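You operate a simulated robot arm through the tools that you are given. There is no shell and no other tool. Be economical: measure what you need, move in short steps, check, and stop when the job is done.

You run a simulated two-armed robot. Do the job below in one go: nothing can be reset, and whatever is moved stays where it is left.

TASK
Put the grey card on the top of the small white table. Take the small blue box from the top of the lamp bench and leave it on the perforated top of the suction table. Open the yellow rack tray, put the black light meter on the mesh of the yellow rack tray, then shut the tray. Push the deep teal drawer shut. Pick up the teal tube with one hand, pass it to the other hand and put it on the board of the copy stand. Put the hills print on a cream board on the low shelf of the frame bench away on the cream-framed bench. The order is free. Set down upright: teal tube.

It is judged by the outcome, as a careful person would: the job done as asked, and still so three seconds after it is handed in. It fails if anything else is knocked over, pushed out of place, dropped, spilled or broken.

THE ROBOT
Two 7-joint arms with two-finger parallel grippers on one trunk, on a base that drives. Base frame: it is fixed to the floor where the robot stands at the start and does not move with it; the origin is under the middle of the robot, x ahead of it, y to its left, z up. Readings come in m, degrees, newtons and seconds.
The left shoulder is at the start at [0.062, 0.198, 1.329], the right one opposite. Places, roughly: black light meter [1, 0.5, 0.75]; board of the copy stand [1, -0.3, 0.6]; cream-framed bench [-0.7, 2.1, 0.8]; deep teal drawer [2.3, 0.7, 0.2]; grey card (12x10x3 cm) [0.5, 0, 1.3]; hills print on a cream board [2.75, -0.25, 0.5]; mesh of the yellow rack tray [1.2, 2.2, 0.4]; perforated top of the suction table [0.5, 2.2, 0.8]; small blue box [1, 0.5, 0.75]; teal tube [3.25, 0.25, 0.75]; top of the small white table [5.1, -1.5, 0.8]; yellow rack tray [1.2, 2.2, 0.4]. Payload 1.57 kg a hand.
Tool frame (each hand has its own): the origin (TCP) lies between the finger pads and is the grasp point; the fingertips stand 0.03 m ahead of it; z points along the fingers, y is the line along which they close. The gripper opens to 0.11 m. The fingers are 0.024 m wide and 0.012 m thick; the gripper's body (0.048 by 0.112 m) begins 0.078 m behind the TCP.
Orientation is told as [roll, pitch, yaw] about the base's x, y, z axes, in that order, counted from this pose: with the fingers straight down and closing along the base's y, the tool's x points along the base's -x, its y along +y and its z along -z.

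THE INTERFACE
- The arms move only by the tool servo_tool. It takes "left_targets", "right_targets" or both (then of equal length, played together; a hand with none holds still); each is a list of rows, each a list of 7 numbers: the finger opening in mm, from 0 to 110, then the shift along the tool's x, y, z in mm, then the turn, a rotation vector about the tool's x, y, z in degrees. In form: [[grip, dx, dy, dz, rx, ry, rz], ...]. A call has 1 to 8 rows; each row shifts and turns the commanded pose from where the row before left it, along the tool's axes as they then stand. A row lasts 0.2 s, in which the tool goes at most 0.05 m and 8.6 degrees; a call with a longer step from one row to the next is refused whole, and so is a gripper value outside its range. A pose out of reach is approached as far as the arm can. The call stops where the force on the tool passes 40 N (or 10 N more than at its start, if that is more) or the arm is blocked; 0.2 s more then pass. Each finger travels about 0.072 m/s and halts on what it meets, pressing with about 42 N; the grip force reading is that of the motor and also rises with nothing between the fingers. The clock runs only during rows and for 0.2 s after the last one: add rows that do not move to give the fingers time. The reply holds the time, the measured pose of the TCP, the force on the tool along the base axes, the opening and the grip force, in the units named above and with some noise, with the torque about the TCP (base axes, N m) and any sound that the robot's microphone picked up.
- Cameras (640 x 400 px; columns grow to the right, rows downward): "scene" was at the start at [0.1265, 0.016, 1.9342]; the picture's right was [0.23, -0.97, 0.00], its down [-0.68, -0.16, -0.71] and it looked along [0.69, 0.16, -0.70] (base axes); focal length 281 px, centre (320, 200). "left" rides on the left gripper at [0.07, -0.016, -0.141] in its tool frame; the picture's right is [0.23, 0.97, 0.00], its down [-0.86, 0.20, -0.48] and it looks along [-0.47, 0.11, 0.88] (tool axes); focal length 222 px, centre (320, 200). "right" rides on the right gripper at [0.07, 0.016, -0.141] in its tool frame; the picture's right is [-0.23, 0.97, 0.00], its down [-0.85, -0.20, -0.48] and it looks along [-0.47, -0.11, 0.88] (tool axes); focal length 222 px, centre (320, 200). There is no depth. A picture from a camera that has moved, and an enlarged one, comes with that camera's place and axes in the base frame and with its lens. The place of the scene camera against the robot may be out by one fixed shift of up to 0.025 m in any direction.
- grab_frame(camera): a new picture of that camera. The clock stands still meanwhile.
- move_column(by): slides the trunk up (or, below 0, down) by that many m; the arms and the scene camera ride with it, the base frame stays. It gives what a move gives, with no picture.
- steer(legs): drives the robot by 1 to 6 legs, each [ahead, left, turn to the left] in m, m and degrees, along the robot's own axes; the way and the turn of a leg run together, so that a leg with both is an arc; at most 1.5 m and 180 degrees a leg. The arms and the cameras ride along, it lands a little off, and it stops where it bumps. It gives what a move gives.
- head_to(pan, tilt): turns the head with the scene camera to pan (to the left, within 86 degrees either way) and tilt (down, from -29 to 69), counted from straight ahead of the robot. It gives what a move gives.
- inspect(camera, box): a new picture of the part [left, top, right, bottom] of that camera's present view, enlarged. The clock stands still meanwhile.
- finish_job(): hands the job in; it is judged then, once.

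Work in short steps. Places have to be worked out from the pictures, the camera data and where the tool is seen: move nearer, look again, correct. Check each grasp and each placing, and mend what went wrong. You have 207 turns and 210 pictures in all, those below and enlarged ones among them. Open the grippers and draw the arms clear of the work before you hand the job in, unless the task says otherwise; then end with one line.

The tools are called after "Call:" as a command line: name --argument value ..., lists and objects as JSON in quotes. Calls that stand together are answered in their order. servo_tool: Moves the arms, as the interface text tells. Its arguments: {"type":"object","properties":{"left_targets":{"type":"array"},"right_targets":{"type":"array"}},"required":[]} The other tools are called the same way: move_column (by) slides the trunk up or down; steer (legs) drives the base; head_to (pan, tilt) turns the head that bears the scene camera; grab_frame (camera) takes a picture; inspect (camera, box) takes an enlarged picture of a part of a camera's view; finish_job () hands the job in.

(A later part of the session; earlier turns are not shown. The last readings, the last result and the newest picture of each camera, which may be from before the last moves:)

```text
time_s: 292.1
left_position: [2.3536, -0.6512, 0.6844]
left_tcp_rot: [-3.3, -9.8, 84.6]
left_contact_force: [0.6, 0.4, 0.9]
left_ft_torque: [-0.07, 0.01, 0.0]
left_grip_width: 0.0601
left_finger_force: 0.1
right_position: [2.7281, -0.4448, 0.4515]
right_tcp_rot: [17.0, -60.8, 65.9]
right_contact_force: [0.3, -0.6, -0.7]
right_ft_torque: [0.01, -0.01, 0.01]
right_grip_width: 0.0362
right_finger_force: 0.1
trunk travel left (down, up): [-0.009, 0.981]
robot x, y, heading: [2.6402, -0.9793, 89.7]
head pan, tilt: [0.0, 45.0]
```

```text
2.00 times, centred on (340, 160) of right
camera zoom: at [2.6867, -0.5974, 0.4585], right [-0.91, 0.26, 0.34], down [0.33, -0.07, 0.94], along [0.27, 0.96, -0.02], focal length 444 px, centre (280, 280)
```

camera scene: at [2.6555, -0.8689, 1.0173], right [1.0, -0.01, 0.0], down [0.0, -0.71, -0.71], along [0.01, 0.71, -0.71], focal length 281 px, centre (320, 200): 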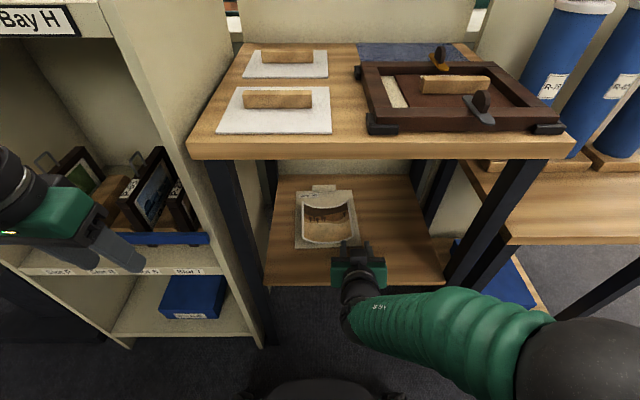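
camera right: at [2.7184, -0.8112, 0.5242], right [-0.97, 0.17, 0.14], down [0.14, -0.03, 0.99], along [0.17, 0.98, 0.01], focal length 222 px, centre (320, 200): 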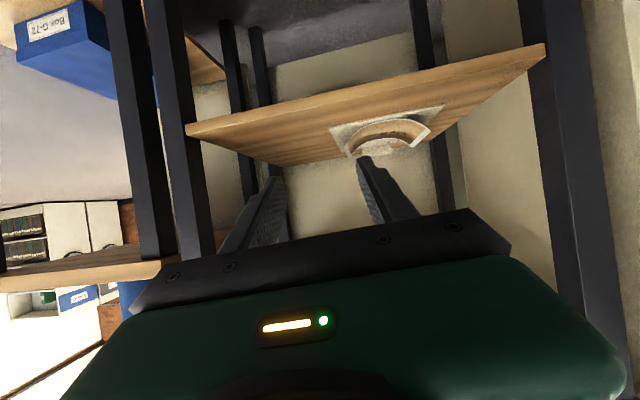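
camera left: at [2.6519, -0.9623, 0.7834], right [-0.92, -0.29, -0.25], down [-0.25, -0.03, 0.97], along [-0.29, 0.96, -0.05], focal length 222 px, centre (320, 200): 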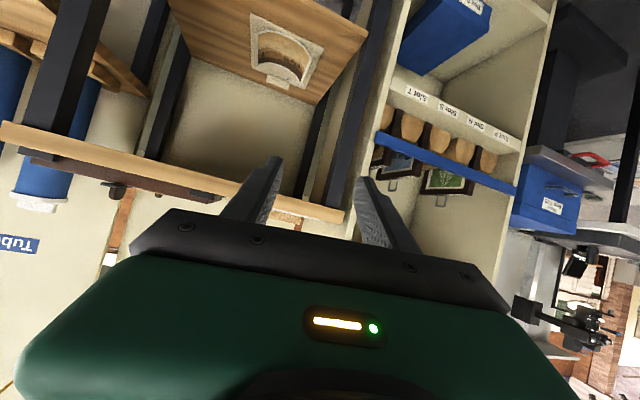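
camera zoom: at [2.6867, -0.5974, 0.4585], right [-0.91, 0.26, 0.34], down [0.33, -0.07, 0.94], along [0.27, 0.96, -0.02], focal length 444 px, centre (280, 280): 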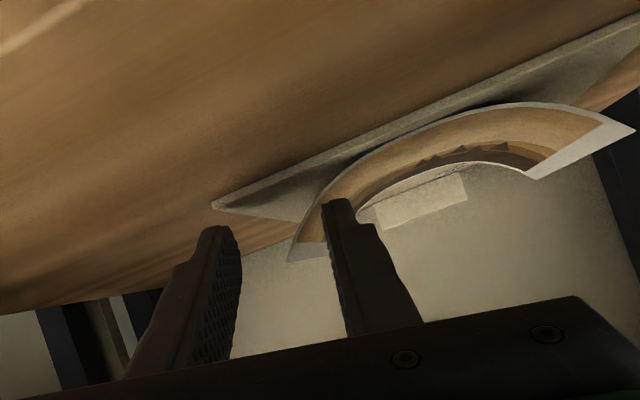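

The rim lies centred between the fingers now. Advance 5.5 cm straight in.

Call:
servo_tool --right_targets '[[36, -12.4, 4.4, 24.2, 0, 0, 0], [36, -12.4, 4.4, 24.2, 0, 0, 0], [36, -4.5, 1.6, 8.8, 0, 0, 0], [36, 0, 0, 0, 0, 0, 0]]'

Call:
inspect --camera "right" --box '[180, 60, 500, 260]'

Call:
inspect --camera "scene" --box '[280, 170, 400, 290]'

```text
time_s: 293.1
left_position: [2.3531, -0.6512, 0.6856]
left_tcp_rot: [-3.4, -9.7, 84.6]
left_contact_force: [0.2, -1.1, 0.8]
left_ft_torque: [0.0, 0.01, 0.0]
left_grip_width: 0.0602
left_finger_force: 0.2
right_position: [2.7269, -0.3791, 0.4535]
right_tcp_rot: [16.9, -60.9, 66.0]
right_contact_force: [-0.2, 0.5, -0.2]
right_ft_torque: [0.01, -0.01, 0.03]
right_grip_width: 0.0362
right_finger_force: 0.0
trunk travel left (down, up): [-0.009, 0.981]
robot x, y, heading: [2.6395, -0.9808, 89.6]
head pan, tilt: [0.0, 45.0]
```

```text
2.00 times, centred on (340, 160) of right
camera zoom: at [2.6859, -0.5329, 0.4599], right [-0.91, 0.26, 0.34], down [0.33, -0.07, 0.94], along [0.26, 0.96, -0.02], focal length 444 px, centre (280, 280)
```

zoom: 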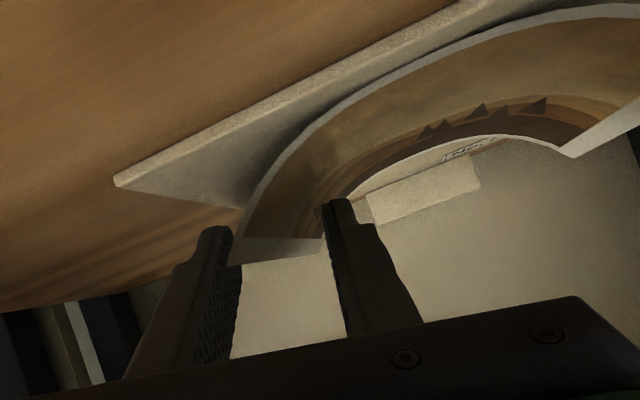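

```text
3.33 times, centred on (340, 230) of scene
camera zoom: at [2.6555, -0.8686, 1.0173], right [1.0, -0.01, 0.0], down [0.0, -0.71, -0.71], along [0.01, 0.71, -0.71], focal length 937 px, centre (253, 100)
```

zoom: 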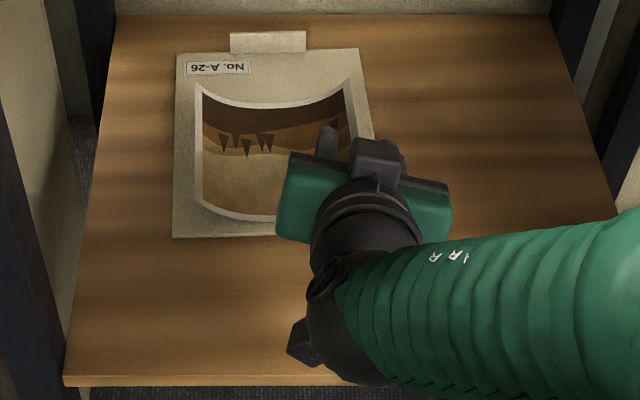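

The fingers straddle the rim with no contact. Close.

Call:
servo_tool --right_targets '[[26, 0, 0, 0, 0, 0, 0], [16, 0, 0, 0, 0, 0, 0], [8, 0, 0, 0, 0, 0, 0], [0, 0, 0, 0, 0, 0, 0], [0, 0, 0, 0, 0, 0, 0]]'

Call:
inspect --camera "right" --box '[180, 60, 500, 260]'

```text
time_s: 294.3
left_position: [2.3533, -0.6535, 0.6845]
left_tcp_rot: [-3.3, -9.7, 84.6]
left_contact_force: [-0.8, -0.2, 0.3]
left_ft_torque: [-0.01, 0.01, 0.01]
left_grip_width: 0.0601
left_finger_force: 0.1
right_position: [2.7269, -0.3802, 0.4526]
right_tcp_rot: [16.9, -60.9, 66.0]
right_contact_force: [-1.0, -0.2, -0.7]
right_ft_torque: [-0.02, -0.01, 0.0]
right_grip_width: 0.0
right_finger_force: 21.6
trunk travel left (down, up): [-0.009, 0.981]
robot x, y, heading: [2.6405, -0.9806, 89.7]
head pan, tilt: [0.0, 45.0]
```

```text
2.00 times, centred on (340, 160) of right
camera zoom: at [2.6859, -0.533, 0.4599], right [-0.91, 0.25, 0.34], down [0.33, -0.07, 0.94], along [0.26, 0.96, -0.02], focal length 444 px, centre (280, 280)
```

zoom: 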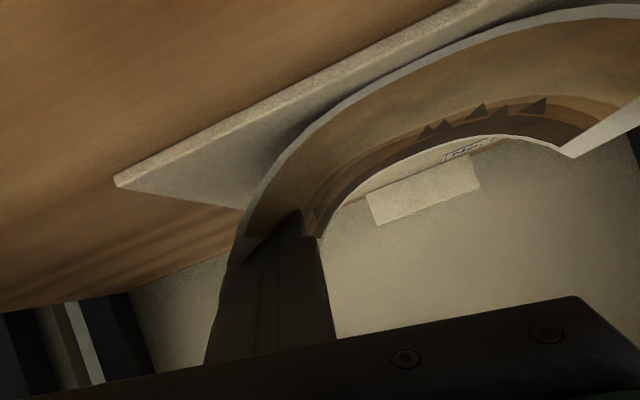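

The curled print itself is only visual — the fingers closed through it. The real grip is the upright tab (≈6 cm wide) at the board's back edge; I can pinch it across its width. Raise, level the roll, open, and shift the base left so the tab is ahead of the hand.

Call:
servo_tool --right_targets '[[0, -34.7, 5.8, -18.8, 0, 0, 0], [20, 0, 0, 0, 0, 0, -5], [40, 0, 0, 0, 0, 0, -4], [60, 0, 0, 0, 0, 0, 0], [90, 0, 0, 0, 0, 0, 0], [90, 0, 0, 0, 0, 0, 0]]'

Call:
steer --legs '[[0.06, 0.065, 0]]'

Call:
grab_frame --camera "right"

Call:
inspect --camera "scene" --box '[260, 150, 400, 270]'

```text
time_s: 295.7
left_position: [2.3536, -0.6521, 0.6847]
left_tcp_rot: [-3.3, -9.9, 84.6]
left_contact_force: [0.8, 0.1, 0.6]
left_ft_torque: [0.0, 0.03, 0.02]
left_grip_width: 0.0602
left_finger_force: 0.0
right_position: [2.7265, -0.3794, 0.4935]
right_tcp_rot: [0.4, -62.2, 84.7]
right_contact_force: [0.7, 0.2, 0.7]
right_ft_torque: [0.0, 0.02, -0.02]
right_grip_width: 0.0899
right_finger_force: 0.0
trunk travel left (down, up): [-0.009, 0.981]
robot x, y, heading: [2.6422, -0.9746, 89.7]
head pan, tilt: [0.0, 45.0]
```

```text
time_s: 296.8
left_position: [2.2891, -0.5906, 0.6844]
left_tcp_rot: [-3.4, -9.8, 84.5]
left_contact_force: [-1.4, 0.0, -0.3]
left_ft_torque: [-0.02, -0.03, 0.03]
left_grip_width: 0.0602
left_finger_force: 0.1
right_position: [2.6624, -0.3191, 0.4936]
right_tcp_rot: [0.3, -62.3, 84.8]
right_contact_force: [0.0, 0.4, -0.3]
right_ft_torque: [0.02, -0.03, 0.0]
right_grip_width: 0.09
right_finger_force: 0.1
trunk travel left (down, up): [-0.009, 0.981]
robot x, y, heading: [2.5743, -0.9177, 89.8]
head pan, tilt: [0.0, 45.0]
```

```text
67 pictures are left
camera right: at [2.632, -0.4748, 0.4974], right [-0.96, 0.19, 0.2], down [0.2, -0.04, 0.98], along [0.19, 0.98, 0.0], focal length 222 px, centre (320, 200)
```

right: 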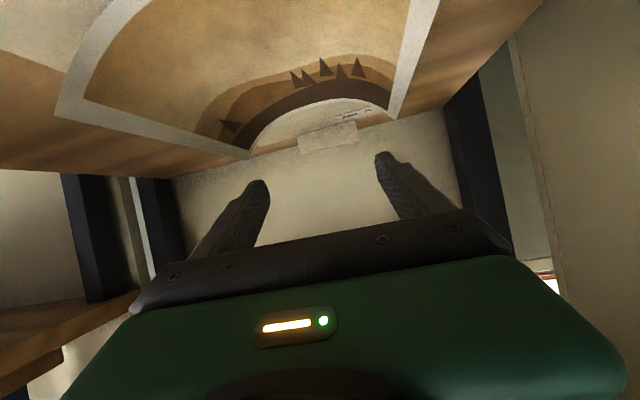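

```text
3.33 times, centred on (330, 210) of scene
camera zoom: at [2.5913, -0.8075, 1.0173], right [1.0, -0.01, 0.0], down [0.0, -0.71, -0.71], along [0.01, 0.71, -0.71], focal length 937 px, centre (287, 167)
```

zoom: 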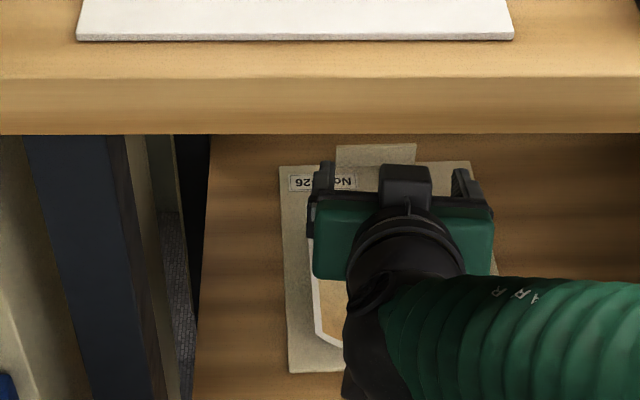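

Tab: centre x≈2.658, y≈−0.21, z 0.417–0.438, 6–7 cm wide. Reach forward over it, staying high.

Call:
servo_tool --right_targets '[[90, 0, 0, 0, -4.4, 0, -2.3], [90, -22.2, 4, 41.4, 0, 0, 0], [90, -22.2, 4, 41.4, 0, 0, 0], [90, 0, 0, 0, 0, 0, 0]]'

Call:
grab_frame --camera "right"

```text
time_s: 297.8
left_position: [2.2892, -0.5914, 0.6845]
left_tcp_rot: [-3.3, -9.7, 84.6]
left_contact_force: [0.2, 0.4, 0.2]
left_ft_torque: [-0.01, 0.02, 0.0]
left_grip_width: 0.0599
left_finger_force: 0.0
right_position: [2.6521, -0.2258, 0.4944]
right_tcp_rot: [0.3, -62.3, 89.5]
right_contact_force: [-0.2, 0.3, -0.1]
right_ft_torque: [0.03, 0.0, 0.02]
right_grip_width: 0.09
right_finger_force: 0.1
trunk travel left (down, up): [-0.009, 0.981]
robot x, y, heading: [2.5773, -0.9197, 89.6]
head pan, tilt: [0.0, 45.0]
```

```text
65 pictures are left
camera right: at [2.6358, -0.3833, 0.4984], right [-0.97, 0.11, 0.2], down [0.2, -0.03, 0.98], along [0.11, 0.99, 0.0], focal length 222 px, centre (320, 200)
```

right: 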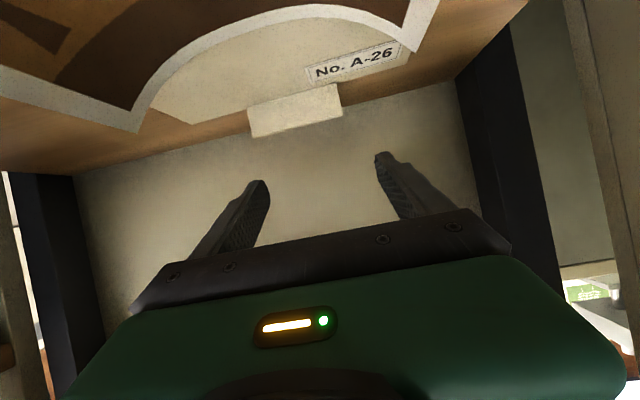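

Reached. Lower to straddle the tab, with small x correction.

Call:
servo_tool --right_targets '[[90, 15, -7, 19, 0, 0, 0], [90, 14, 0, 8, 0, 0, 0], [90, 5, 0, 3, 0, 0, 0], [90, 0, 0, 0, 0, 0, 0]]'

Call:
grab_frame --camera "right"

```text
time_s: 298.8
left_position: [2.2897, -0.591, 0.6851]
left_tcp_rot: [-3.2, -9.8, 84.6]
left_contact_force: [-0.1, 0.7, 0.1]
left_ft_torque: [-0.01, -0.02, 0.01]
left_grip_width: 0.0603
left_finger_force: 0.0
right_position: [2.6608, -0.2134, 0.4518]
right_tcp_rot: [0.3, -62.3, 89.6]
right_contact_force: [0.7, -0.9, 0.4]
right_ft_torque: [0.01, -0.01, 0.02]
right_grip_width: 0.0903
right_finger_force: 0.0
trunk travel left (down, up): [-0.009, 0.981]
robot x, y, heading: [2.5746, -0.9151, 89.4]
head pan, tilt: [0.0, 45.0]
```

```text
64 pictures are left
camera right: at [2.6442, -0.3713, 0.4554], right [-0.97, 0.11, 0.2], down [0.2, -0.03, 0.98], along [0.11, 0.99, 0.0], focal length 222 px, centre (320, 200)
```

right: 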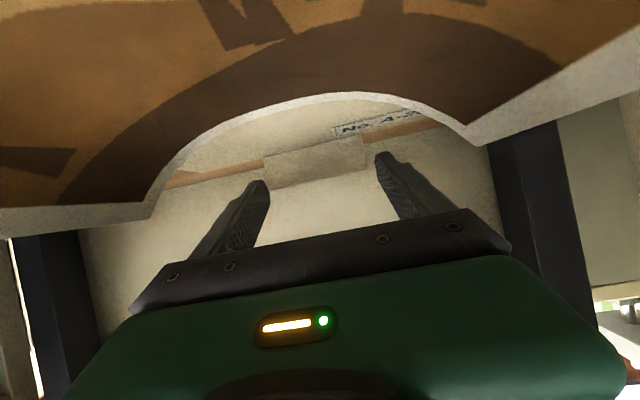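

The tab is between the fingers. Close on it.

Call:
servo_tool --right_targets '[[78, 0, 0, 0, 0, 0, 0], [66, 0, 0, 0, 0, 0, 0], [54, 0, 0, 0, 0, 0, 0], [45, 0, 0, 0, 0, 0, 0], [45, 0, 0, 0, 0, 0, 0]]'

Call:
grab_frame --camera "right"

```text
time_s: 300.0
left_position: [2.289, -0.5906, 0.6856]
left_tcp_rot: [-3.3, -9.8, 84.5]
left_contact_force: [-1.0, 0.1, 1.3]
left_ft_torque: [0.0, 0.0, 0.01]
left_grip_width: 0.0598
left_finger_force: 0.0
right_position: [2.6611, -0.2144, 0.4528]
right_tcp_rot: [0.4, -62.3, 89.6]
right_contact_force: [-0.5, -0.8, -0.3]
right_ft_torque: [-0.05, 0.09, 0.0]
right_grip_width: 0.0688
right_finger_force: 42.1
trunk travel left (down, up): [-0.009, 0.981]
robot x, y, heading: [2.5795, -0.9168, 89.8]
head pan, tilt: [0.0, 45.0]
```

```text
63 pictures are left
camera right: at [2.6441, -0.3714, 0.4555], right [-0.97, 0.11, 0.2], down [0.2, -0.03, 0.98], along [0.11, 0.99, 0.0], focal length 222 px, centre (320, 200)
```

right: 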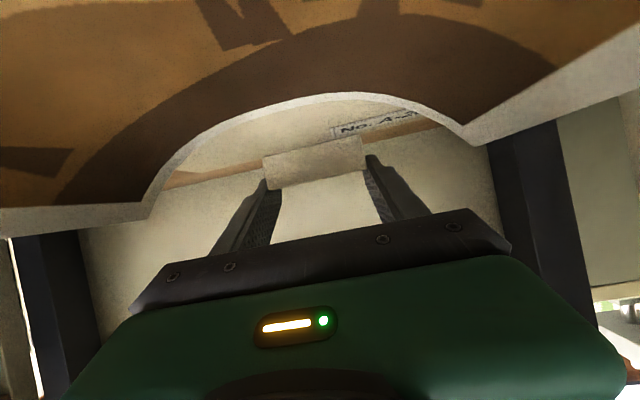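

Gripped (69 mm, 42 N). Lift 2 cm and see whether the board stays level.

Call:
servo_tool --right_targets '[[45, -8.8, 0, -4.7, 0, 0, 0], [45, -8.8, 0, -4.7, 0, 0, 0], [45, 0, 0, 0, 0, 0, 0]]'

Call:
grab_frame --camera "right"

Call:
grab_frame --camera "scene"

```text
time_s: 300.8
left_position: [2.2888, -0.5906, 0.6841]
left_tcp_rot: [-3.3, -9.7, 84.6]
left_contact_force: [-0.8, 0.1, -0.6]
left_ft_torque: [0.0, 0.02, 0.0]
left_grip_width: 0.0601
left_finger_force: 0.1
right_position: [2.661, -0.2138, 0.4725]
right_tcp_rot: [0.4, -62.3, 89.6]
right_contact_force: [0.6, 0.8, -0.4]
right_ft_torque: [0.08, -0.01, -0.01]
right_grip_width: 0.0691
right_finger_force: 41.4
trunk travel left (down, up): [-0.009, 0.981]
robot x, y, heading: [2.5771, -0.9163, 89.7]
head pan, tilt: [0.0, 45.0]
```

```text
62 pictures are left
camera right: at [2.6443, -0.3719, 0.4754], right [-0.97, 0.11, 0.2], down [0.2, -0.03, 0.98], along [0.11, 0.99, 0.0], focal length 222 px, centre (320, 200)
```

right: 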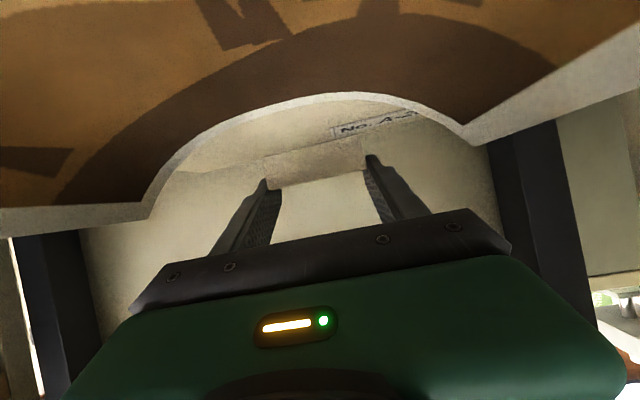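

```text
61 pictures are left
camera scene: at [2.5915, -0.8072, 1.0172], right [1.0, -0.01, 0.0], down [0.0, -0.71, -0.71], along [0.01, 0.71, -0.71], focal length 281 px, centre (320, 200)
```

scene: 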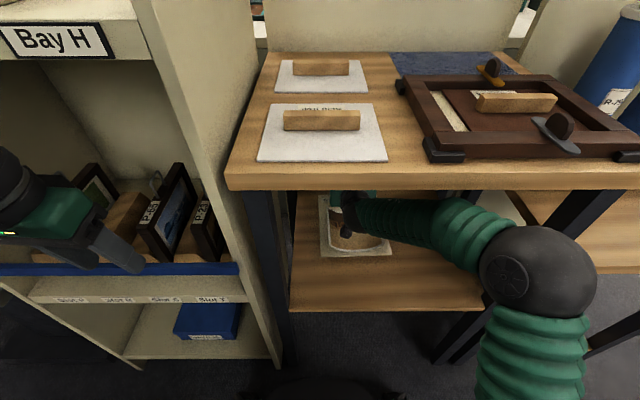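

The board lifts level. Back straight out 0.5 m.

Call:
steer --legs '[[-0.5, 0.0, 0]]'

Call:
grab_frame --camera "scene"

```text
time_s: 303.7
left_position: [2.2857, -1.0843, 0.6853]
left_tcp_rot: [-3.3, -9.8, 84.9]
left_contact_force: [0.5, 0.7, -0.1]
left_ft_torque: [-0.02, 0.01, 0.0]
left_grip_width: 0.0599
left_finger_force: 0.0
right_position: [2.6548, -0.7059, 0.4719]
right_tcp_rot: [0.4, -62.4, 89.9]
right_contact_force: [0.3, 0.7, -0.3]
right_ft_torque: [0.1, 0.01, 0.01]
right_grip_width: 0.069
right_finger_force: 42.2
trunk travel left (down, up): [-0.009, 0.981]
robot x, y, heading: [2.5748, -1.4128, 90.0]
head pan, tilt: [0.0, 45.0]
```

```text
60 pictures are left
camera scene: at [2.5887, -1.2992, 1.0173], right [1.0, 0.0, 0.0], down [0.0, -0.71, -0.71], along [0.0, 0.71, -0.71], focal length 281 px, centre (320, 200)
```

scene: 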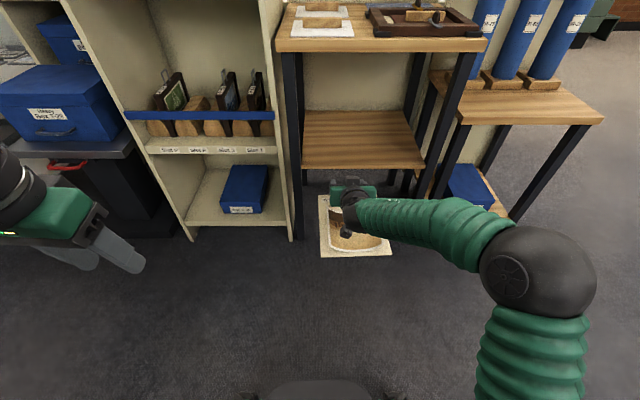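

The print is out, held by its tab. Raise the trunk high, move to the lane, turn to heading 0 and reverse back along the proven path.

Call:
move_column --by 0.4

Call:
move_column --by 0.4

Call:
steer --legs '[[0.15, -0.1, 0], [0, 0, -90]]'

Call:
grab_frame --camera "right"

```text
time_s: 307.5
left_position: [2.2851, -1.0843, 1.0851]
left_tcp_rot: [-3.3, -9.8, 84.9]
left_contact_force: [-0.3, 0.6, 0.7]
left_ft_torque: [0.0, 0.0, -0.03]
left_grip_width: 0.0605
left_finger_force: 0.1
right_position: [2.6556, -0.7058, 0.8716]
right_tcp_rot: [0.4, -62.3, 89.8]
right_contact_force: [-0.1, -0.2, -1.1]
right_ft_torque: [0.1, 0.0, -0.01]
right_grip_width: 0.0691
right_finger_force: 42.1
trunk travel left (down, up): [-0.409, 0.581]
robot x, y, heading: [2.5714, -1.4081, 90.1]
head pan, tilt: [0.0, 45.0]
```

```text
time_s: 311.3
left_position: [2.2852, -1.0833, 1.4847]
left_tcp_rot: [-3.3, -9.8, 84.9]
left_contact_force: [0.5, -0.3, -0.3]
left_ft_torque: [0.02, 0.01, -0.03]
left_grip_width: 0.0598
left_finger_force: 0.1
right_position: [2.6555, -0.7059, 1.2729]
right_tcp_rot: [0.4, -62.2, 89.9]
right_contact_force: [0.0, -0.4, -1.5]
right_ft_torque: [0.04, 0.03, 0.01]
right_grip_width: 0.0689
right_finger_force: 42.4
trunk travel left (down, up): [-0.809, 0.181]
robot x, y, heading: [2.5743, -1.4095, 89.7]
head pan, tilt: [0.0, 45.0]
```

```text
time_s: 316.6
left_position: [2.9965, -0.9646, 1.4848]
left_tcp_rot: [-3.5, -9.9, -4.4]
left_contact_force: [0.5, 0.4, -0.2]
left_ft_torque: [-0.02, -0.01, 0.02]
left_grip_width: 0.0599
left_finger_force: 0.1
right_position: [3.3783, -1.3301, 1.2724]
right_tcp_rot: [0.4, -62.3, 0.4]
right_contact_force: [-0.1, -0.1, -1.3]
right_ft_torque: [-0.01, -0.13, 0.01]
right_grip_width: 0.0691
right_finger_force: 42.0
trunk travel left (down, up): [-0.809, 0.181]
robot x, y, heading: [2.6764, -1.2576, 0.5]
head pan, tilt: [0.0, 45.0]
```

```text
59 pictures are left
camera right: at [3.2212, -1.3159, 1.2757], right [0.09, 0.97, 0.2], down [-0.02, -0.2, 0.98], along [1.0, -0.09, 0.0], focal length 222 px, centre (320, 200)
```

right: 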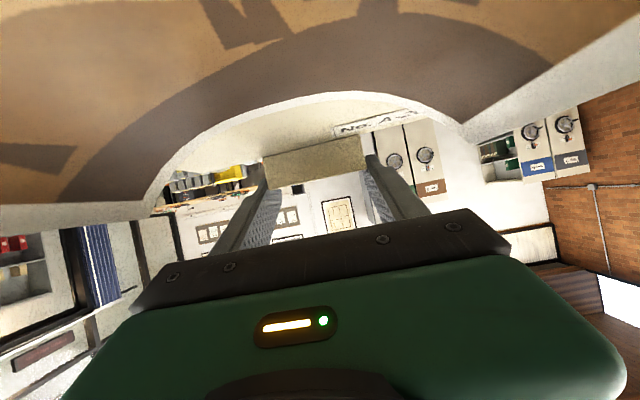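

Still firmly held. Reverse along the lane to x≈0.15.

Call:
steer --legs '[[-0.05, 0.24, -0.4], [-1.4, 0.0, 0], [-1.05, 0.0, 0]]'

Call:
head_to --pan 60 --tilt 35

```text
time_s: 330.1
left_position: [0.4854, -0.7266, 1.4847]
left_tcp_rot: [-3.3, -9.8, -4.6]
left_contact_force: [0.0, -0.1, 0.6]
left_ft_torque: [0.02, 0.0, 0.01]
left_grip_width: 0.06
left_finger_force: 0.0
right_position: [0.8659, -1.0943, 1.2722]
right_tcp_rot: [0.3, -62.2, 0.2]
right_contact_force: [-0.4, -0.1, -0.1]
right_ft_torque: [0.0, -0.11, -0.04]
right_grip_width: 0.0689
right_finger_force: 41.3
trunk travel left (down, up): [-0.809, 0.181]
robot x, y, heading: [0.1609, -1.0219, 0.1]
head pan, tilt: [0.0, 45.0]
```

```text
time_s: 331.4
left_position: [0.4818, -0.7268, 1.4851]
left_tcp_rot: [-3.3, -9.9, -4.7]
left_contact_force: [0.1, 0.3, 0.1]
left_ft_torque: [-0.01, -0.01, 0.0]
left_grip_width: 0.06
left_finger_force: 0.0
right_position: [0.8641, -1.0918, 1.2723]
right_tcp_rot: [0.3, -62.3, 0.3]
right_contact_force: [-0.3, 0.5, -1.1]
right_ft_torque: [0.04, -0.11, 0.01]
right_grip_width: 0.0689
right_finger_force: 41.5
trunk travel left (down, up): [-0.809, 0.181]
robot x, y, heading: [0.1619, -1.0239, 0.1]
head pan, tilt: [60.0, 35.0]
```

Now diagonally back-left and then across to the +y side (robot x≈−0.6), and turn to face the cream bench.

Call:
steer --legs '[[-0.35, 0.5, 0], [-0.4, 0.25, 0], [0, 1.2, 0], [0, 0, 90]]'

Call:
head_to --pan 0 --tilt 30

Call:
grab_frame --camera "scene"

```text
time_s: 346.6
left_position: [-0.8915, 1.2307, 1.4849]
left_tcp_rot: [-3.3, -9.9, 85.4]
left_contact_force: [-0.3, 1.0, -0.4]
left_ft_torque: [0.01, -0.03, -0.02]
left_grip_width: 0.0599
left_finger_force: 0.1
right_position: [-0.5248, 1.6124, 1.2728]
right_tcp_rot: [0.6, -62.5, 90.2]
right_contact_force: [-0.5, -0.6, -0.7]
right_ft_torque: [0.08, 0.03, 0.03]
right_grip_width: 0.0691
right_finger_force: 41.7
trunk travel left (down, up): [-0.809, 0.181]
robot x, y, heading: [-0.5989, 0.912, 90.6]
head pan, tilt: [60.0, 35.0]
```

```text
time_s: 347.9
left_position: [-0.8921, 1.2304, 1.4846]
left_tcp_rot: [-3.3, -9.9, 85.4]
left_contact_force: [-0.4, 0.4, 0.2]
left_ft_torque: [0.03, 0.01, 0.02]
left_grip_width: 0.0597
left_finger_force: 0.0
right_position: [-0.5251, 1.611, 1.2744]
right_tcp_rot: [0.4, -62.4, 90.2]
right_contact_force: [0.1, -0.3, -0.2]
right_ft_torque: [0.1, 0.0, 0.04]
right_grip_width: 0.0689
right_finger_force: 41.7
trunk travel left (down, up): [-0.809, 0.181]
robot x, y, heading: [-0.5992, 0.9063, 90.4]
head pan, tilt: [0.0, 30.0]
```

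```text
58 pictures are left
camera scene: at [-0.5876, 1.0307, 1.8398], right [1.0, 0.01, 0.0], down [0.0, -0.5, -0.86], along [0.0, 0.86, -0.5], focal length 281 px, centre (320, 200)
```

scene: 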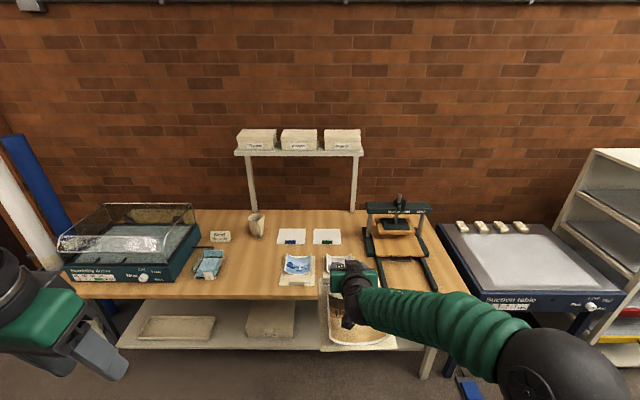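

The bench has a free spot around x −0.93, y 2.0–2.2 (between the blue packet and the boats print). Shift left 0.41 m, ahead 0.5 m, then lower partly and look.

Call:
steer --legs '[[0, 0.405, -0.4], [0.5, 0, 0]]'

Call:
move_column --by -0.3

Call:
head_to --pan 0 --tilt 45

Call:
grab_frame --camera "scene"

```text
time_s: 353.0
left_position: [-1.3126, 1.7176, 1.4869]
left_tcp_rot: [-3.2, -10.0, 85.9]
left_contact_force: [-0.5, -1.0, -0.7]
left_ft_torque: [-0.01, -0.02, -0.02]
left_grip_width: 0.0602
left_finger_force: 0.1
right_position: [-0.9519, 2.1044, 1.2757]
right_tcp_rot: [0.4, -62.6, 90.9]
right_contact_force: [0.0, 0.1, -0.7]
right_ft_torque: [0.08, 0.01, -0.02]
right_grip_width: 0.0691
right_finger_force: 42.3
trunk travel left (down, up): [-0.809, 0.181]
robot x, y, heading: [-1.0154, 1.401, 91.0]
head pan, tilt: [0.0, 30.0]
```

```text
time_s: 356.0
left_position: [-1.3141, 1.7197, 1.1862]
left_tcp_rot: [-3.3, -9.9, 86.0]
left_contact_force: [0.0, 0.5, 0.1]
left_ft_torque: [0.01, 0.0, 0.01]
left_grip_width: 0.0602
left_finger_force: 0.0
right_position: [-0.9517, 2.1054, 0.9741]
right_tcp_rot: [0.4, -62.4, 90.9]
right_contact_force: [0.6, -0.6, -0.6]
right_ft_torque: [0.08, -0.04, 0.01]
right_grip_width: 0.0688
right_finger_force: 42.2
trunk travel left (down, up): [-0.509, 0.481]
robot x, y, heading: [-1.0179, 1.4056, 91.3]
head pan, tilt: [0.0, 30.0]
```

```text
time_s: 356.8
left_position: [-1.3146, 1.7194, 1.1854]
left_tcp_rot: [-3.2, -10.0, 86.0]
left_contact_force: [-0.4, -0.6, -0.1]
left_ft_torque: [-0.01, -0.01, 0.01]
left_grip_width: 0.0599
left_finger_force: 0.1
right_position: [-0.952, 2.1051, 0.9744]
right_tcp_rot: [0.3, -62.4, 90.9]
right_contact_force: [0.9, -0.9, -0.4]
right_ft_torque: [0.08, -0.01, 0.02]
right_grip_width: 0.0688
right_finger_force: 42.0
trunk travel left (down, up): [-0.509, 0.481]
robot x, y, heading: [-1.0199, 1.4024, 91.1]
head pan, tilt: [0.0, 45.0]
```

```text
57 pictures are left
camera scene: at [-1.0073, 1.5154, 1.5173], right [1.0, 0.02, 0.0], down [0.01, -0.71, -0.71], along [-0.01, 0.71, -0.71], focal length 281 px, centre (320, 200)
```

scene: 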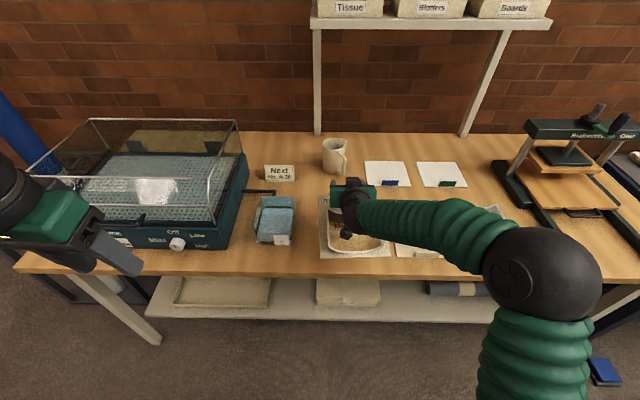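

Good alignment between the packet and the boats print. Advance 8 cm and lower to near the surface.

Call:
steer --legs '[[0.085, -0.01, -1.0]]'

Call:
move_column --by -0.1

Call:
grab_frame --camera "scene"

```text
time_s: 357.9
left_position: [-1.3036, 1.8125, 1.1837]
left_tcp_rot: [-3.4, -9.9, 85.1]
left_contact_force: [-0.4, 0.3, -0.7]
left_ft_torque: [-0.03, -0.02, -0.03]
left_grip_width: 0.06
left_finger_force: 0.0
right_position: [-0.9355, 2.1915, 0.9735]
right_tcp_rot: [0.2, -62.3, 90.3]
right_contact_force: [-0.4, 0.5, -1.5]
right_ft_torque: [0.1, 0.02, 0.01]
right_grip_width: 0.0689
right_finger_force: 42.3
trunk travel left (down, up): [-0.509, 0.481]
robot x, y, heading: [-1.0114, 1.4944, 90.0]
head pan, tilt: [0.0, 45.0]
```

```text
time_s: 359.2
left_position: [-1.3009, 1.8119, 1.0866]
left_tcp_rot: [-3.3, -9.8, 85.1]
left_contact_force: [0.3, -1.2, -0.2]
left_ft_torque: [-0.03, 0.0, -0.02]
left_grip_width: 0.0598
left_finger_force: 0.1
right_position: [-0.9314, 2.1919, 0.8735]
right_tcp_rot: [0.5, -62.4, 90.1]
right_contact_force: [0.9, 0.3, -0.9]
right_ft_torque: [0.08, -0.04, -0.01]
right_grip_width: 0.0689
right_finger_force: 41.6
trunk travel left (down, up): [-0.409, 0.581]
robot x, y, heading: [-1.0108, 1.4915, 89.8]
head pan, tilt: [0.0, 45.0]
```

```text
56 pictures are left
camera scene: at [-0.9966, 1.6021, 1.4173], right [1.0, 0.0, 0.0], down [0.0, -0.71, -0.71], along [0.0, 0.71, -0.71], focal length 281 px, centre (320, 200)
```

scene: 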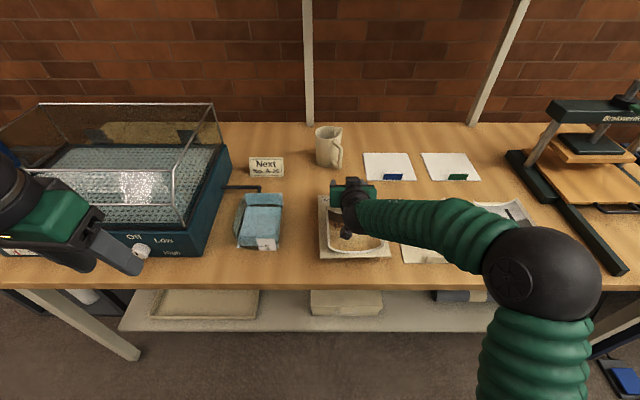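

Clear on both sides. Lower in small steps to contact.

Call:
servo_tool --right_targets '[[45, 8.8, 0, 4.7, 0, 0, 0], [45, 7, 0, 3.7, 0, 0, 0], [45, 4.4, 0, 2.4, 0, 0, 0], [45, 4.4, 0, 2.4, 0, 0, 0], [45, 3.5, 0, 1.9, 0, 0, 0], [45, 0, 0, 0, 0, 0, 0]]'

```text
time_s: 360.6
left_position: [-1.3008, 1.8124, 1.0853]
left_tcp_rot: [-3.2, -9.9, 85.1]
left_contact_force: [-0.1, 0.4, 0.1]
left_ft_torque: [-0.02, -0.03, 0.0]
left_grip_width: 0.0601
left_finger_force: 0.1
right_position: [-0.9314, 2.1907, 0.8429]
right_tcp_rot: [0.5, -62.5, 90.0]
right_contact_force: [-0.5, 0.3, 3.2]
right_ft_torque: [-0.66, -0.18, -0.02]
right_grip_width: 0.069
right_finger_force: 42.2
trunk travel left (down, up): [-0.409, 0.581]
robot x, y, heading: [-1.0125, 1.4917, 89.8]
head pan, tilt: [0.0, 45.0]
```

Contact at the near edge. Lower 3 mm more, then open and lift away.

Call:
servo_tool --right_targets '[[45, 2.6, 0, 1.4, 0, 0, 0], [45, 1.8, 0, 0.9, 0, 0, 0], [70, 0, 0, 0, 0, 0, 0], [80, 0, 0, 0, 0, 0, 0], [95, 0, 0, 0, 0, 0, 0], [95, 0, 0, 0, 0, 0, 0], [95, -17.6, 0, -9.4, 0, 0, 0], [95, -30, 0, -16, 0, 0, 0]]'

Call:
move_column --by 0.1

Call:
steer --legs '[[-0.4, 0, 0]]'

Call:
grab_frame --camera "scene"

```text
time_s: 362.4
left_position: [-1.3, 1.8096, 1.0846]
left_tcp_rot: [-3.3, -10.0, 85.1]
left_contact_force: [-0.7, 0.3, -0.4]
left_ft_torque: [-0.04, 0.0, 0.0]
left_grip_width: 0.06
left_finger_force: 0.1
right_position: [-0.9308, 2.1906, 0.8924]
right_tcp_rot: [0.5, -62.4, 90.1]
right_contact_force: [-0.2, 0.7, -0.2]
right_ft_torque: [0.0, 0.0, 0.01]
right_grip_width: 0.0949
right_finger_force: 0.0
trunk travel left (down, up): [-0.409, 0.581]
robot x, y, heading: [-1.0105, 1.4928, 90.0]
head pan, tilt: [0.0, 45.0]
```

```text
time_s: 363.8
left_position: [-1.2999, 1.8128, 1.1854]
left_tcp_rot: [-3.3, -9.9, 85.2]
left_contact_force: [0.5, 0.3, 0.2]
left_ft_torque: [0.0, -0.01, 0.01]
left_grip_width: 0.0601
left_finger_force: 0.0
right_position: [-0.9304, 2.1927, 0.9912]
right_tcp_rot: [0.5, -62.5, 89.9]
right_contact_force: [0.6, -0.4, -0.1]
right_ft_torque: [0.0, -0.01, 0.01]
right_grip_width: 0.095
right_finger_force: 0.1
trunk travel left (down, up): [-0.509, 0.481]
robot x, y, heading: [-1.0102, 1.4871, 89.8]
head pan, tilt: [0.0, 45.0]
```

```text
time_s: 366.3
left_position: [-1.299, 1.4125, 1.1858]
left_tcp_rot: [-3.3, -9.9, 84.8]
left_contact_force: [-0.6, -0.4, -0.7]
left_ft_torque: [0.04, 0.0, -0.02]
left_grip_width: 0.0601
left_finger_force: 0.0
right_position: [-0.9285, 1.7906, 0.9921]
right_tcp_rot: [0.4, -62.5, 89.5]
right_contact_force: [0.3, 0.2, 1.1]
right_ft_torque: [0.0, 0.0, 0.04]
right_grip_width: 0.0949
right_finger_force: 0.1
trunk travel left (down, up): [-0.509, 0.481]
robot x, y, heading: [-1.006, 1.0915, 89.4]
head pan, tilt: [0.0, 45.0]
```

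```text
55 pictures are left
camera scene: at [-0.9969, 1.2025, 1.5172], right [1.0, -0.01, 0.0], down [0.0, -0.71, -0.71], along [0.0, 0.71, -0.71], focal length 281 px, centre (320, 200)
```

scene: 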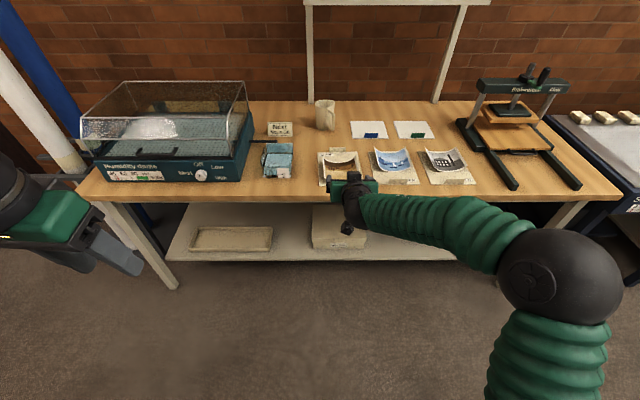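

The hills print sits in line on the cream bench. Now straighten both hands to point down, turn to face −y, and move along toward x≈1.0.

Call:
servo_tool --right_targets '[[95, 0, 0, -20, 0, 8.5, 0], [95, 0, 0, -20, 0, 8.5, 0], [95, 0, 0, -20, 0, 8.5, 0], [95, 0, 0, -20, 0, 8.5, 0], [95, 0, 0, 0, 0, 8.5, 0], [95, 0, 0, 0, 0, 8.5, 0], [95, 0, 0, 0, 0, 8.5, 0], [95, 0, 0, 0, 0, 3, 0]]' --left_targets '[[95, 0, 0, 0, 0, 5, 0], [95, 0, 0, 0, 0, 5, 0], [95, 0, 0, 0, -3, 0, -4], [95, -20, -20, 0, 0, 0, 0], [95, -20, -20, 0, 0, 0, 0], [95, -20, -20, 0, 0, 0, 0], [95, 0, 0, 0, 0, 0, 0], [95, 0, 0, 0, 0, 0, 0]]'

Call:
steer --legs '[[-0.0, 0, -179.4], [0, 1.4, 0], [-0.15, 0.55, 0]]'

Call:
head_to --pan 0 --tilt 40

Call:
grab_frame --camera "scene"

```text
time_s: 368.1
left_position: [-1.2377, 1.4674, 1.1864]
left_tcp_rot: [-0.2, 0.0, 88.2]
left_contact_force: [-0.4, -0.2, -0.6]
left_ft_torque: [0.02, -0.01, 0.04]
left_grip_width: 0.0952
left_finger_force: 0.2
right_position: [-0.9241, 1.7027, 1.0372]
right_tcp_rot: [0.2, 0.1, 90.0]
right_contact_force: [-0.3, -0.8, 0.2]
right_ft_torque: [0.03, -0.01, 0.0]
right_grip_width: 0.0948
right_finger_force: 0.1
right hand out of reach, approached as far as the arm can: row 7, 8
trunk travel left (down, up): [-0.509, 0.481]
robot x, y, heading: [-1.0076, 1.0883, 89.6]
head pan, tilt: [0.0, 45.0]
```

```text
time_s: 385.4
left_position: [1.1663, 0.7739, 1.1859]
left_tcp_rot: [0.0, 0.1, -93.4]
left_contact_force: [-0.3, 0.5, 0.4]
left_ft_torque: [-0.01, 0.01, -0.01]
left_grip_width: 0.095
left_finger_force: 0.1
right_position: [0.8461, 0.5496, 1.0362]
right_tcp_rot: [0.4, 0.1, -91.4]
right_contact_force: [-0.3, -0.5, 0.7]
right_ft_torque: [-0.02, 0.0, -0.01]
right_grip_width: 0.0952
right_finger_force: 0.0
trunk travel left (down, up): [-0.509, 0.481]
robot x, y, heading: [0.9514, 1.1592, -92.1]
head pan, tilt: [0.0, 45.0]
```

```text
time_s: 386.1
left_position: [1.1689, 0.7765, 1.1857]
left_tcp_rot: [-0.2, 0.0, -93.4]
left_contact_force: [-0.1, 0.5, 0.2]
left_ft_torque: [-0.03, 0.0, -0.01]
left_grip_width: 0.095
left_finger_force: 0.1
right_position: [0.8481, 0.551, 1.038]
right_tcp_rot: [0.4, 0.0, -91.5]
right_contact_force: [0.2, -0.6, 0.1]
right_ft_torque: [0.01, 0.02, 0.0]
right_grip_width: 0.0952
right_finger_force: 0.0
trunk travel left (down, up): [-0.509, 0.481]
robot x, y, heading: [0.9501, 1.1614, -91.6]
head pan, tilt: [0.0, 40.0]
```

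```text
54 pictures are left
camera scene: at [0.9615, 1.0373, 1.5244], right [-1.0, 0.03, 0.0], down [0.02, 0.64, -0.76], along [-0.02, -0.76, -0.64], focal length 281 px, centre (320, 200)
```

scene: 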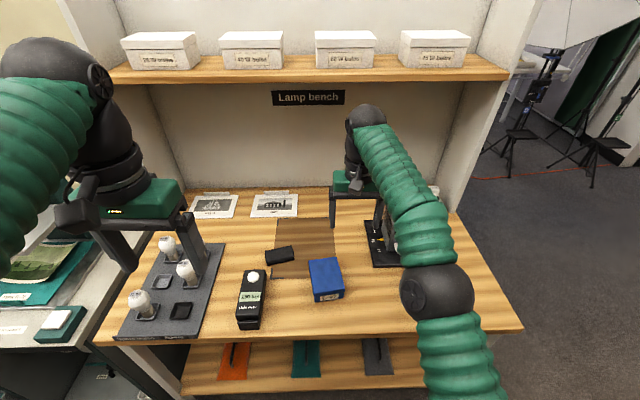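

Blue box and light meter (black with white dome) are right here. Enlarge.

Call:
inspect --camera "scene" --box '[220, 230, 370, 340]'

Call:
grab_frame --camera "right"

Call:
grab_frame --camera "left"

```text
3.64 times, centred on (295, 285) of scene
camera zoom: at [0.9615, 1.0373, 1.5244], right [-1.0, 0.03, 0.0], down [0.02, 0.64, -0.76], along [-0.02, -0.76, -0.64], focal length 1022 px, centre (411, -109)
```

zoom: 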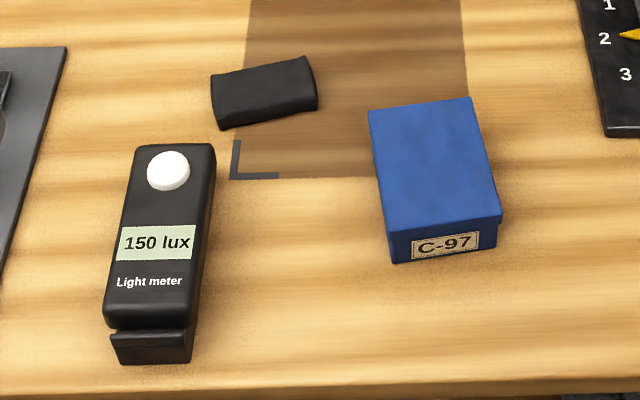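

```text
52 pictures are left
camera right: at [0.8654, 0.6199, 1.1786], right [0.97, -0.25, 0.0], down [-0.22, -0.85, 0.48], along [-0.12, -0.46, -0.88], focal length 222 px, centre (320, 200)
```

right: 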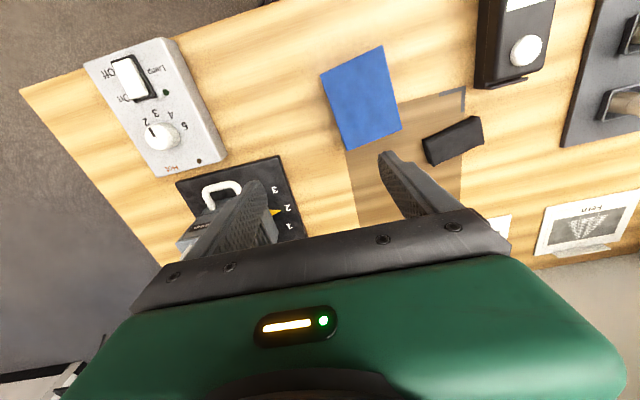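

```text
51 pictures are left
camera left: at [1.1579, 0.848, 1.3282], right [0.99, 0.17, 0.0], down [0.15, -0.87, 0.48], along [0.08, -0.47, -0.88], focal length 222 px, centre (320, 200)
```

left: 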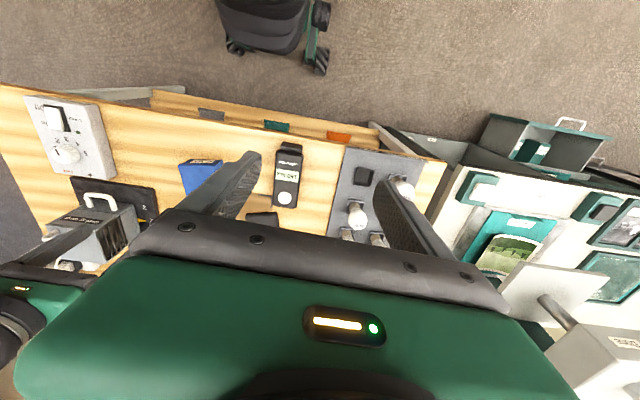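

Box centre ≈ [0.918, 0.576], 88×112 mm, turned ~8°, top z≈0.83; light meter ≈ [1.115, 0.63], ~62 mm wide. Position both hands above them.

Call:
servo_tool --left_targets '[[95, -24, -8, 0, 0, 0, 0], [95, -24, -8, 0, 0, 0, 0], [95, -24, -8, 0, 0, 0, 0], [95, -24, -8, 0, 0, 0, 0], [95, -24, -7, 0, 0, 0, 0], [95, -22, -7, 0, 0, 0, 0], [95, 0, 0, 0, 0, 0, 0]]' --right_targets '[[110, 12, 35, 0, 0, 0, 0], [110, 13, 35, 0, 0, 0, 0], [110, 0, 0, 0, 0, 0, -8.5], [110, 0, 0, 0, 0, 0, -1], [110, 0, 0, 0, 0, 0, 0], [110, 0, 0, 0, 0, 0, 0], [110, 0, 0, 0, 0, 0, 0]]'

Call:
move_column --by -0.13

Call:
grab_frame --camera "right"

Call:
grab_frame --camera "left"

```text
time_s: 387.6
left_position: [1.1162, 0.6403, 1.1846]
left_tcp_rot: [-0.2, -0.1, -93.3]
left_contact_force: [-0.2, -0.3, 0.5]
left_ft_torque: [-0.02, -0.03, -0.04]
left_grip_width: 0.095
left_finger_force: 0.1
right_position: [0.9216, 0.5728, 1.0391]
right_tcp_rot: [0.2, -0.1, -82.0]
right_contact_force: [0.6, -0.1, -0.2]
right_ft_torque: [-0.01, 0.02, 0.0]
right_grip_width: 0.1101
right_finger_force: 0.0
trunk travel left (down, up): [-0.509, 0.481]
robot x, y, heading: [0.9491, 1.1604, -91.7]
head pan, tilt: [0.0, 40.0]
```

```text
time_s: 389.2
left_position: [1.117, 0.6389, 1.0542]
left_tcp_rot: [-0.2, 0.0, -93.5]
left_contact_force: [0.4, -1.1, 0.3]
left_ft_torque: [0.0, 0.02, -0.01]
left_grip_width: 0.0948
left_finger_force: 0.0
right_position: [0.9214, 0.5735, 0.9081]
right_tcp_rot: [0.2, -0.1, -82.1]
right_contact_force: [-0.7, -0.8, -0.9]
right_ft_torque: [0.02, -0.03, 0.0]
right_grip_width: 0.1101
right_finger_force: 0.1
trunk travel left (down, up): [-0.379, 0.611]
robot x, y, heading: [0.9515, 1.1579, -91.9]
head pan, tilt: [0.0, 40.0]
```

```text
50 pictures are left
camera right: at [0.9266, 0.6446, 1.0494], right [1.0, -0.09, 0.0], down [-0.08, -0.87, 0.48], along [-0.04, -0.48, -0.88], focal length 222 px, centre (320, 200)
```

right: 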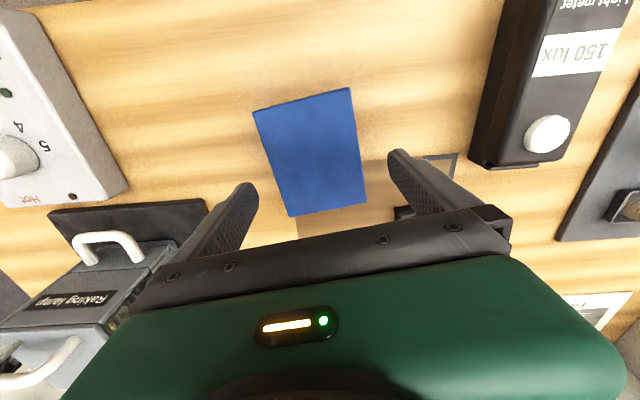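

```text
49 pictures are left
camera left: at [1.1053, 0.7114, 1.196], right [0.99, 0.17, 0.0], down [0.15, -0.86, 0.48], along [0.08, -0.47, -0.88], focal length 222 px, centre (320, 200)
```

left: 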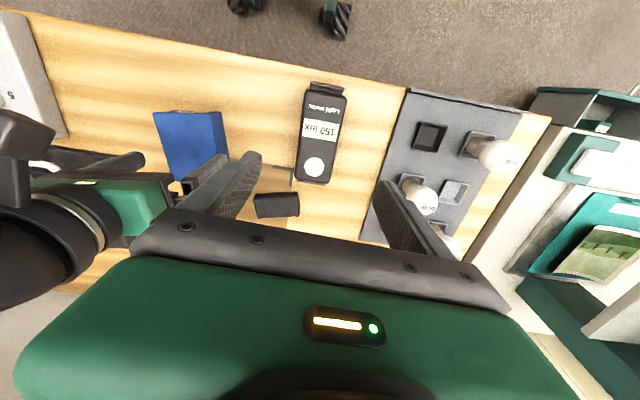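

Both aligned. Lower both hands: right to the box, left to the meter (with 6° yaw fix).

Call:
servo_tool --left_targets '[[84, -20, 4, 0, 0, 0, -6], [84, 0, 0, 43, 0, 0, 0], [84, 0, 0, 43, 0, 0, 0], [84, 0, 0, 43, 0, 0, 0], [84, 0, 0, 43, 0, 0, 0], [84, 0, 0, 35, 0, 0, 0], [84, 0, 0, 0, 0, 0, 0]]' --right_targets '[[110, 0, -5, 20, 0, 0, 0], [110, 0, 0, 20, 0, 0, 0], [110, 0, 0, 15, 0, 0, 0], [110, 0, 0, 10, 0, 0, 0], [110, 0, 0, 0, 0, 0, 0], [110, 0, 0, 0, 0, 0, 0], [110, 0, 0, 0, 0, 0, 0]]'

Call:
grab_frame --camera "right"

Call:
grab_frame --camera "left"

```text
time_s: 390.8
left_position: [1.1156, 0.6396, 0.845]
left_tcp_rot: [-0.1, 0.0, -93.5]
left_contact_force: [-0.3, 0.4, -0.2]
left_ft_torque: [-0.02, 0.01, 0.0]
left_grip_width: 0.084
left_finger_force: 0.0
left hand out of reach, approached as far as the arm can: row 1
right_position: [0.9164, 0.5728, 0.8424]
right_tcp_rot: [0.2, -0.1, -82.0]
right_contact_force: [0.4, -0.2, -0.3]
right_ft_torque: [0.05, 0.04, -0.01]
right_grip_width: 0.1099
right_finger_force: 0.0
trunk travel left (down, up): [-0.379, 0.611]
robot x, y, heading: [0.9523, 1.1581, -91.4]
head pan, tilt: [0.0, 40.0]
```

```text
48 pictures are left
camera right: at [0.9218, 0.6449, 0.984], right [1.0, -0.09, 0.0], down [-0.08, -0.87, 0.48], along [-0.04, -0.48, -0.88], focal length 222 px, centre (320, 200)
```

right: 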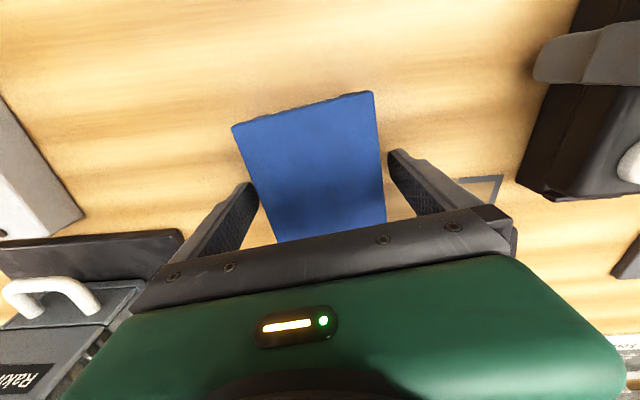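

```text
47 pictures are left
camera left: at [1.1047, 0.7112, 0.9877], right [0.99, 0.17, 0.0], down [0.15, -0.86, 0.48], along [0.08, -0.47, -0.88], focal length 222 px, centre (320, 200)
```

left: 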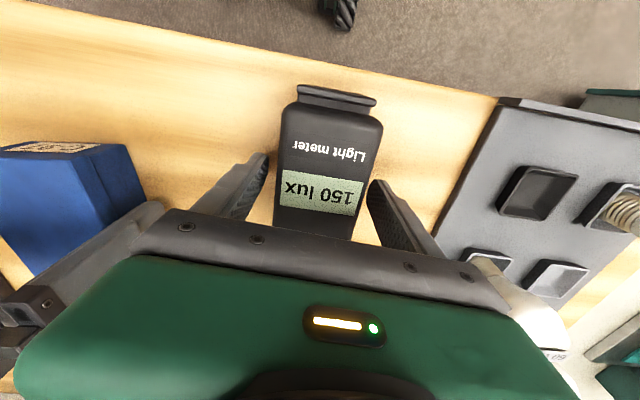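

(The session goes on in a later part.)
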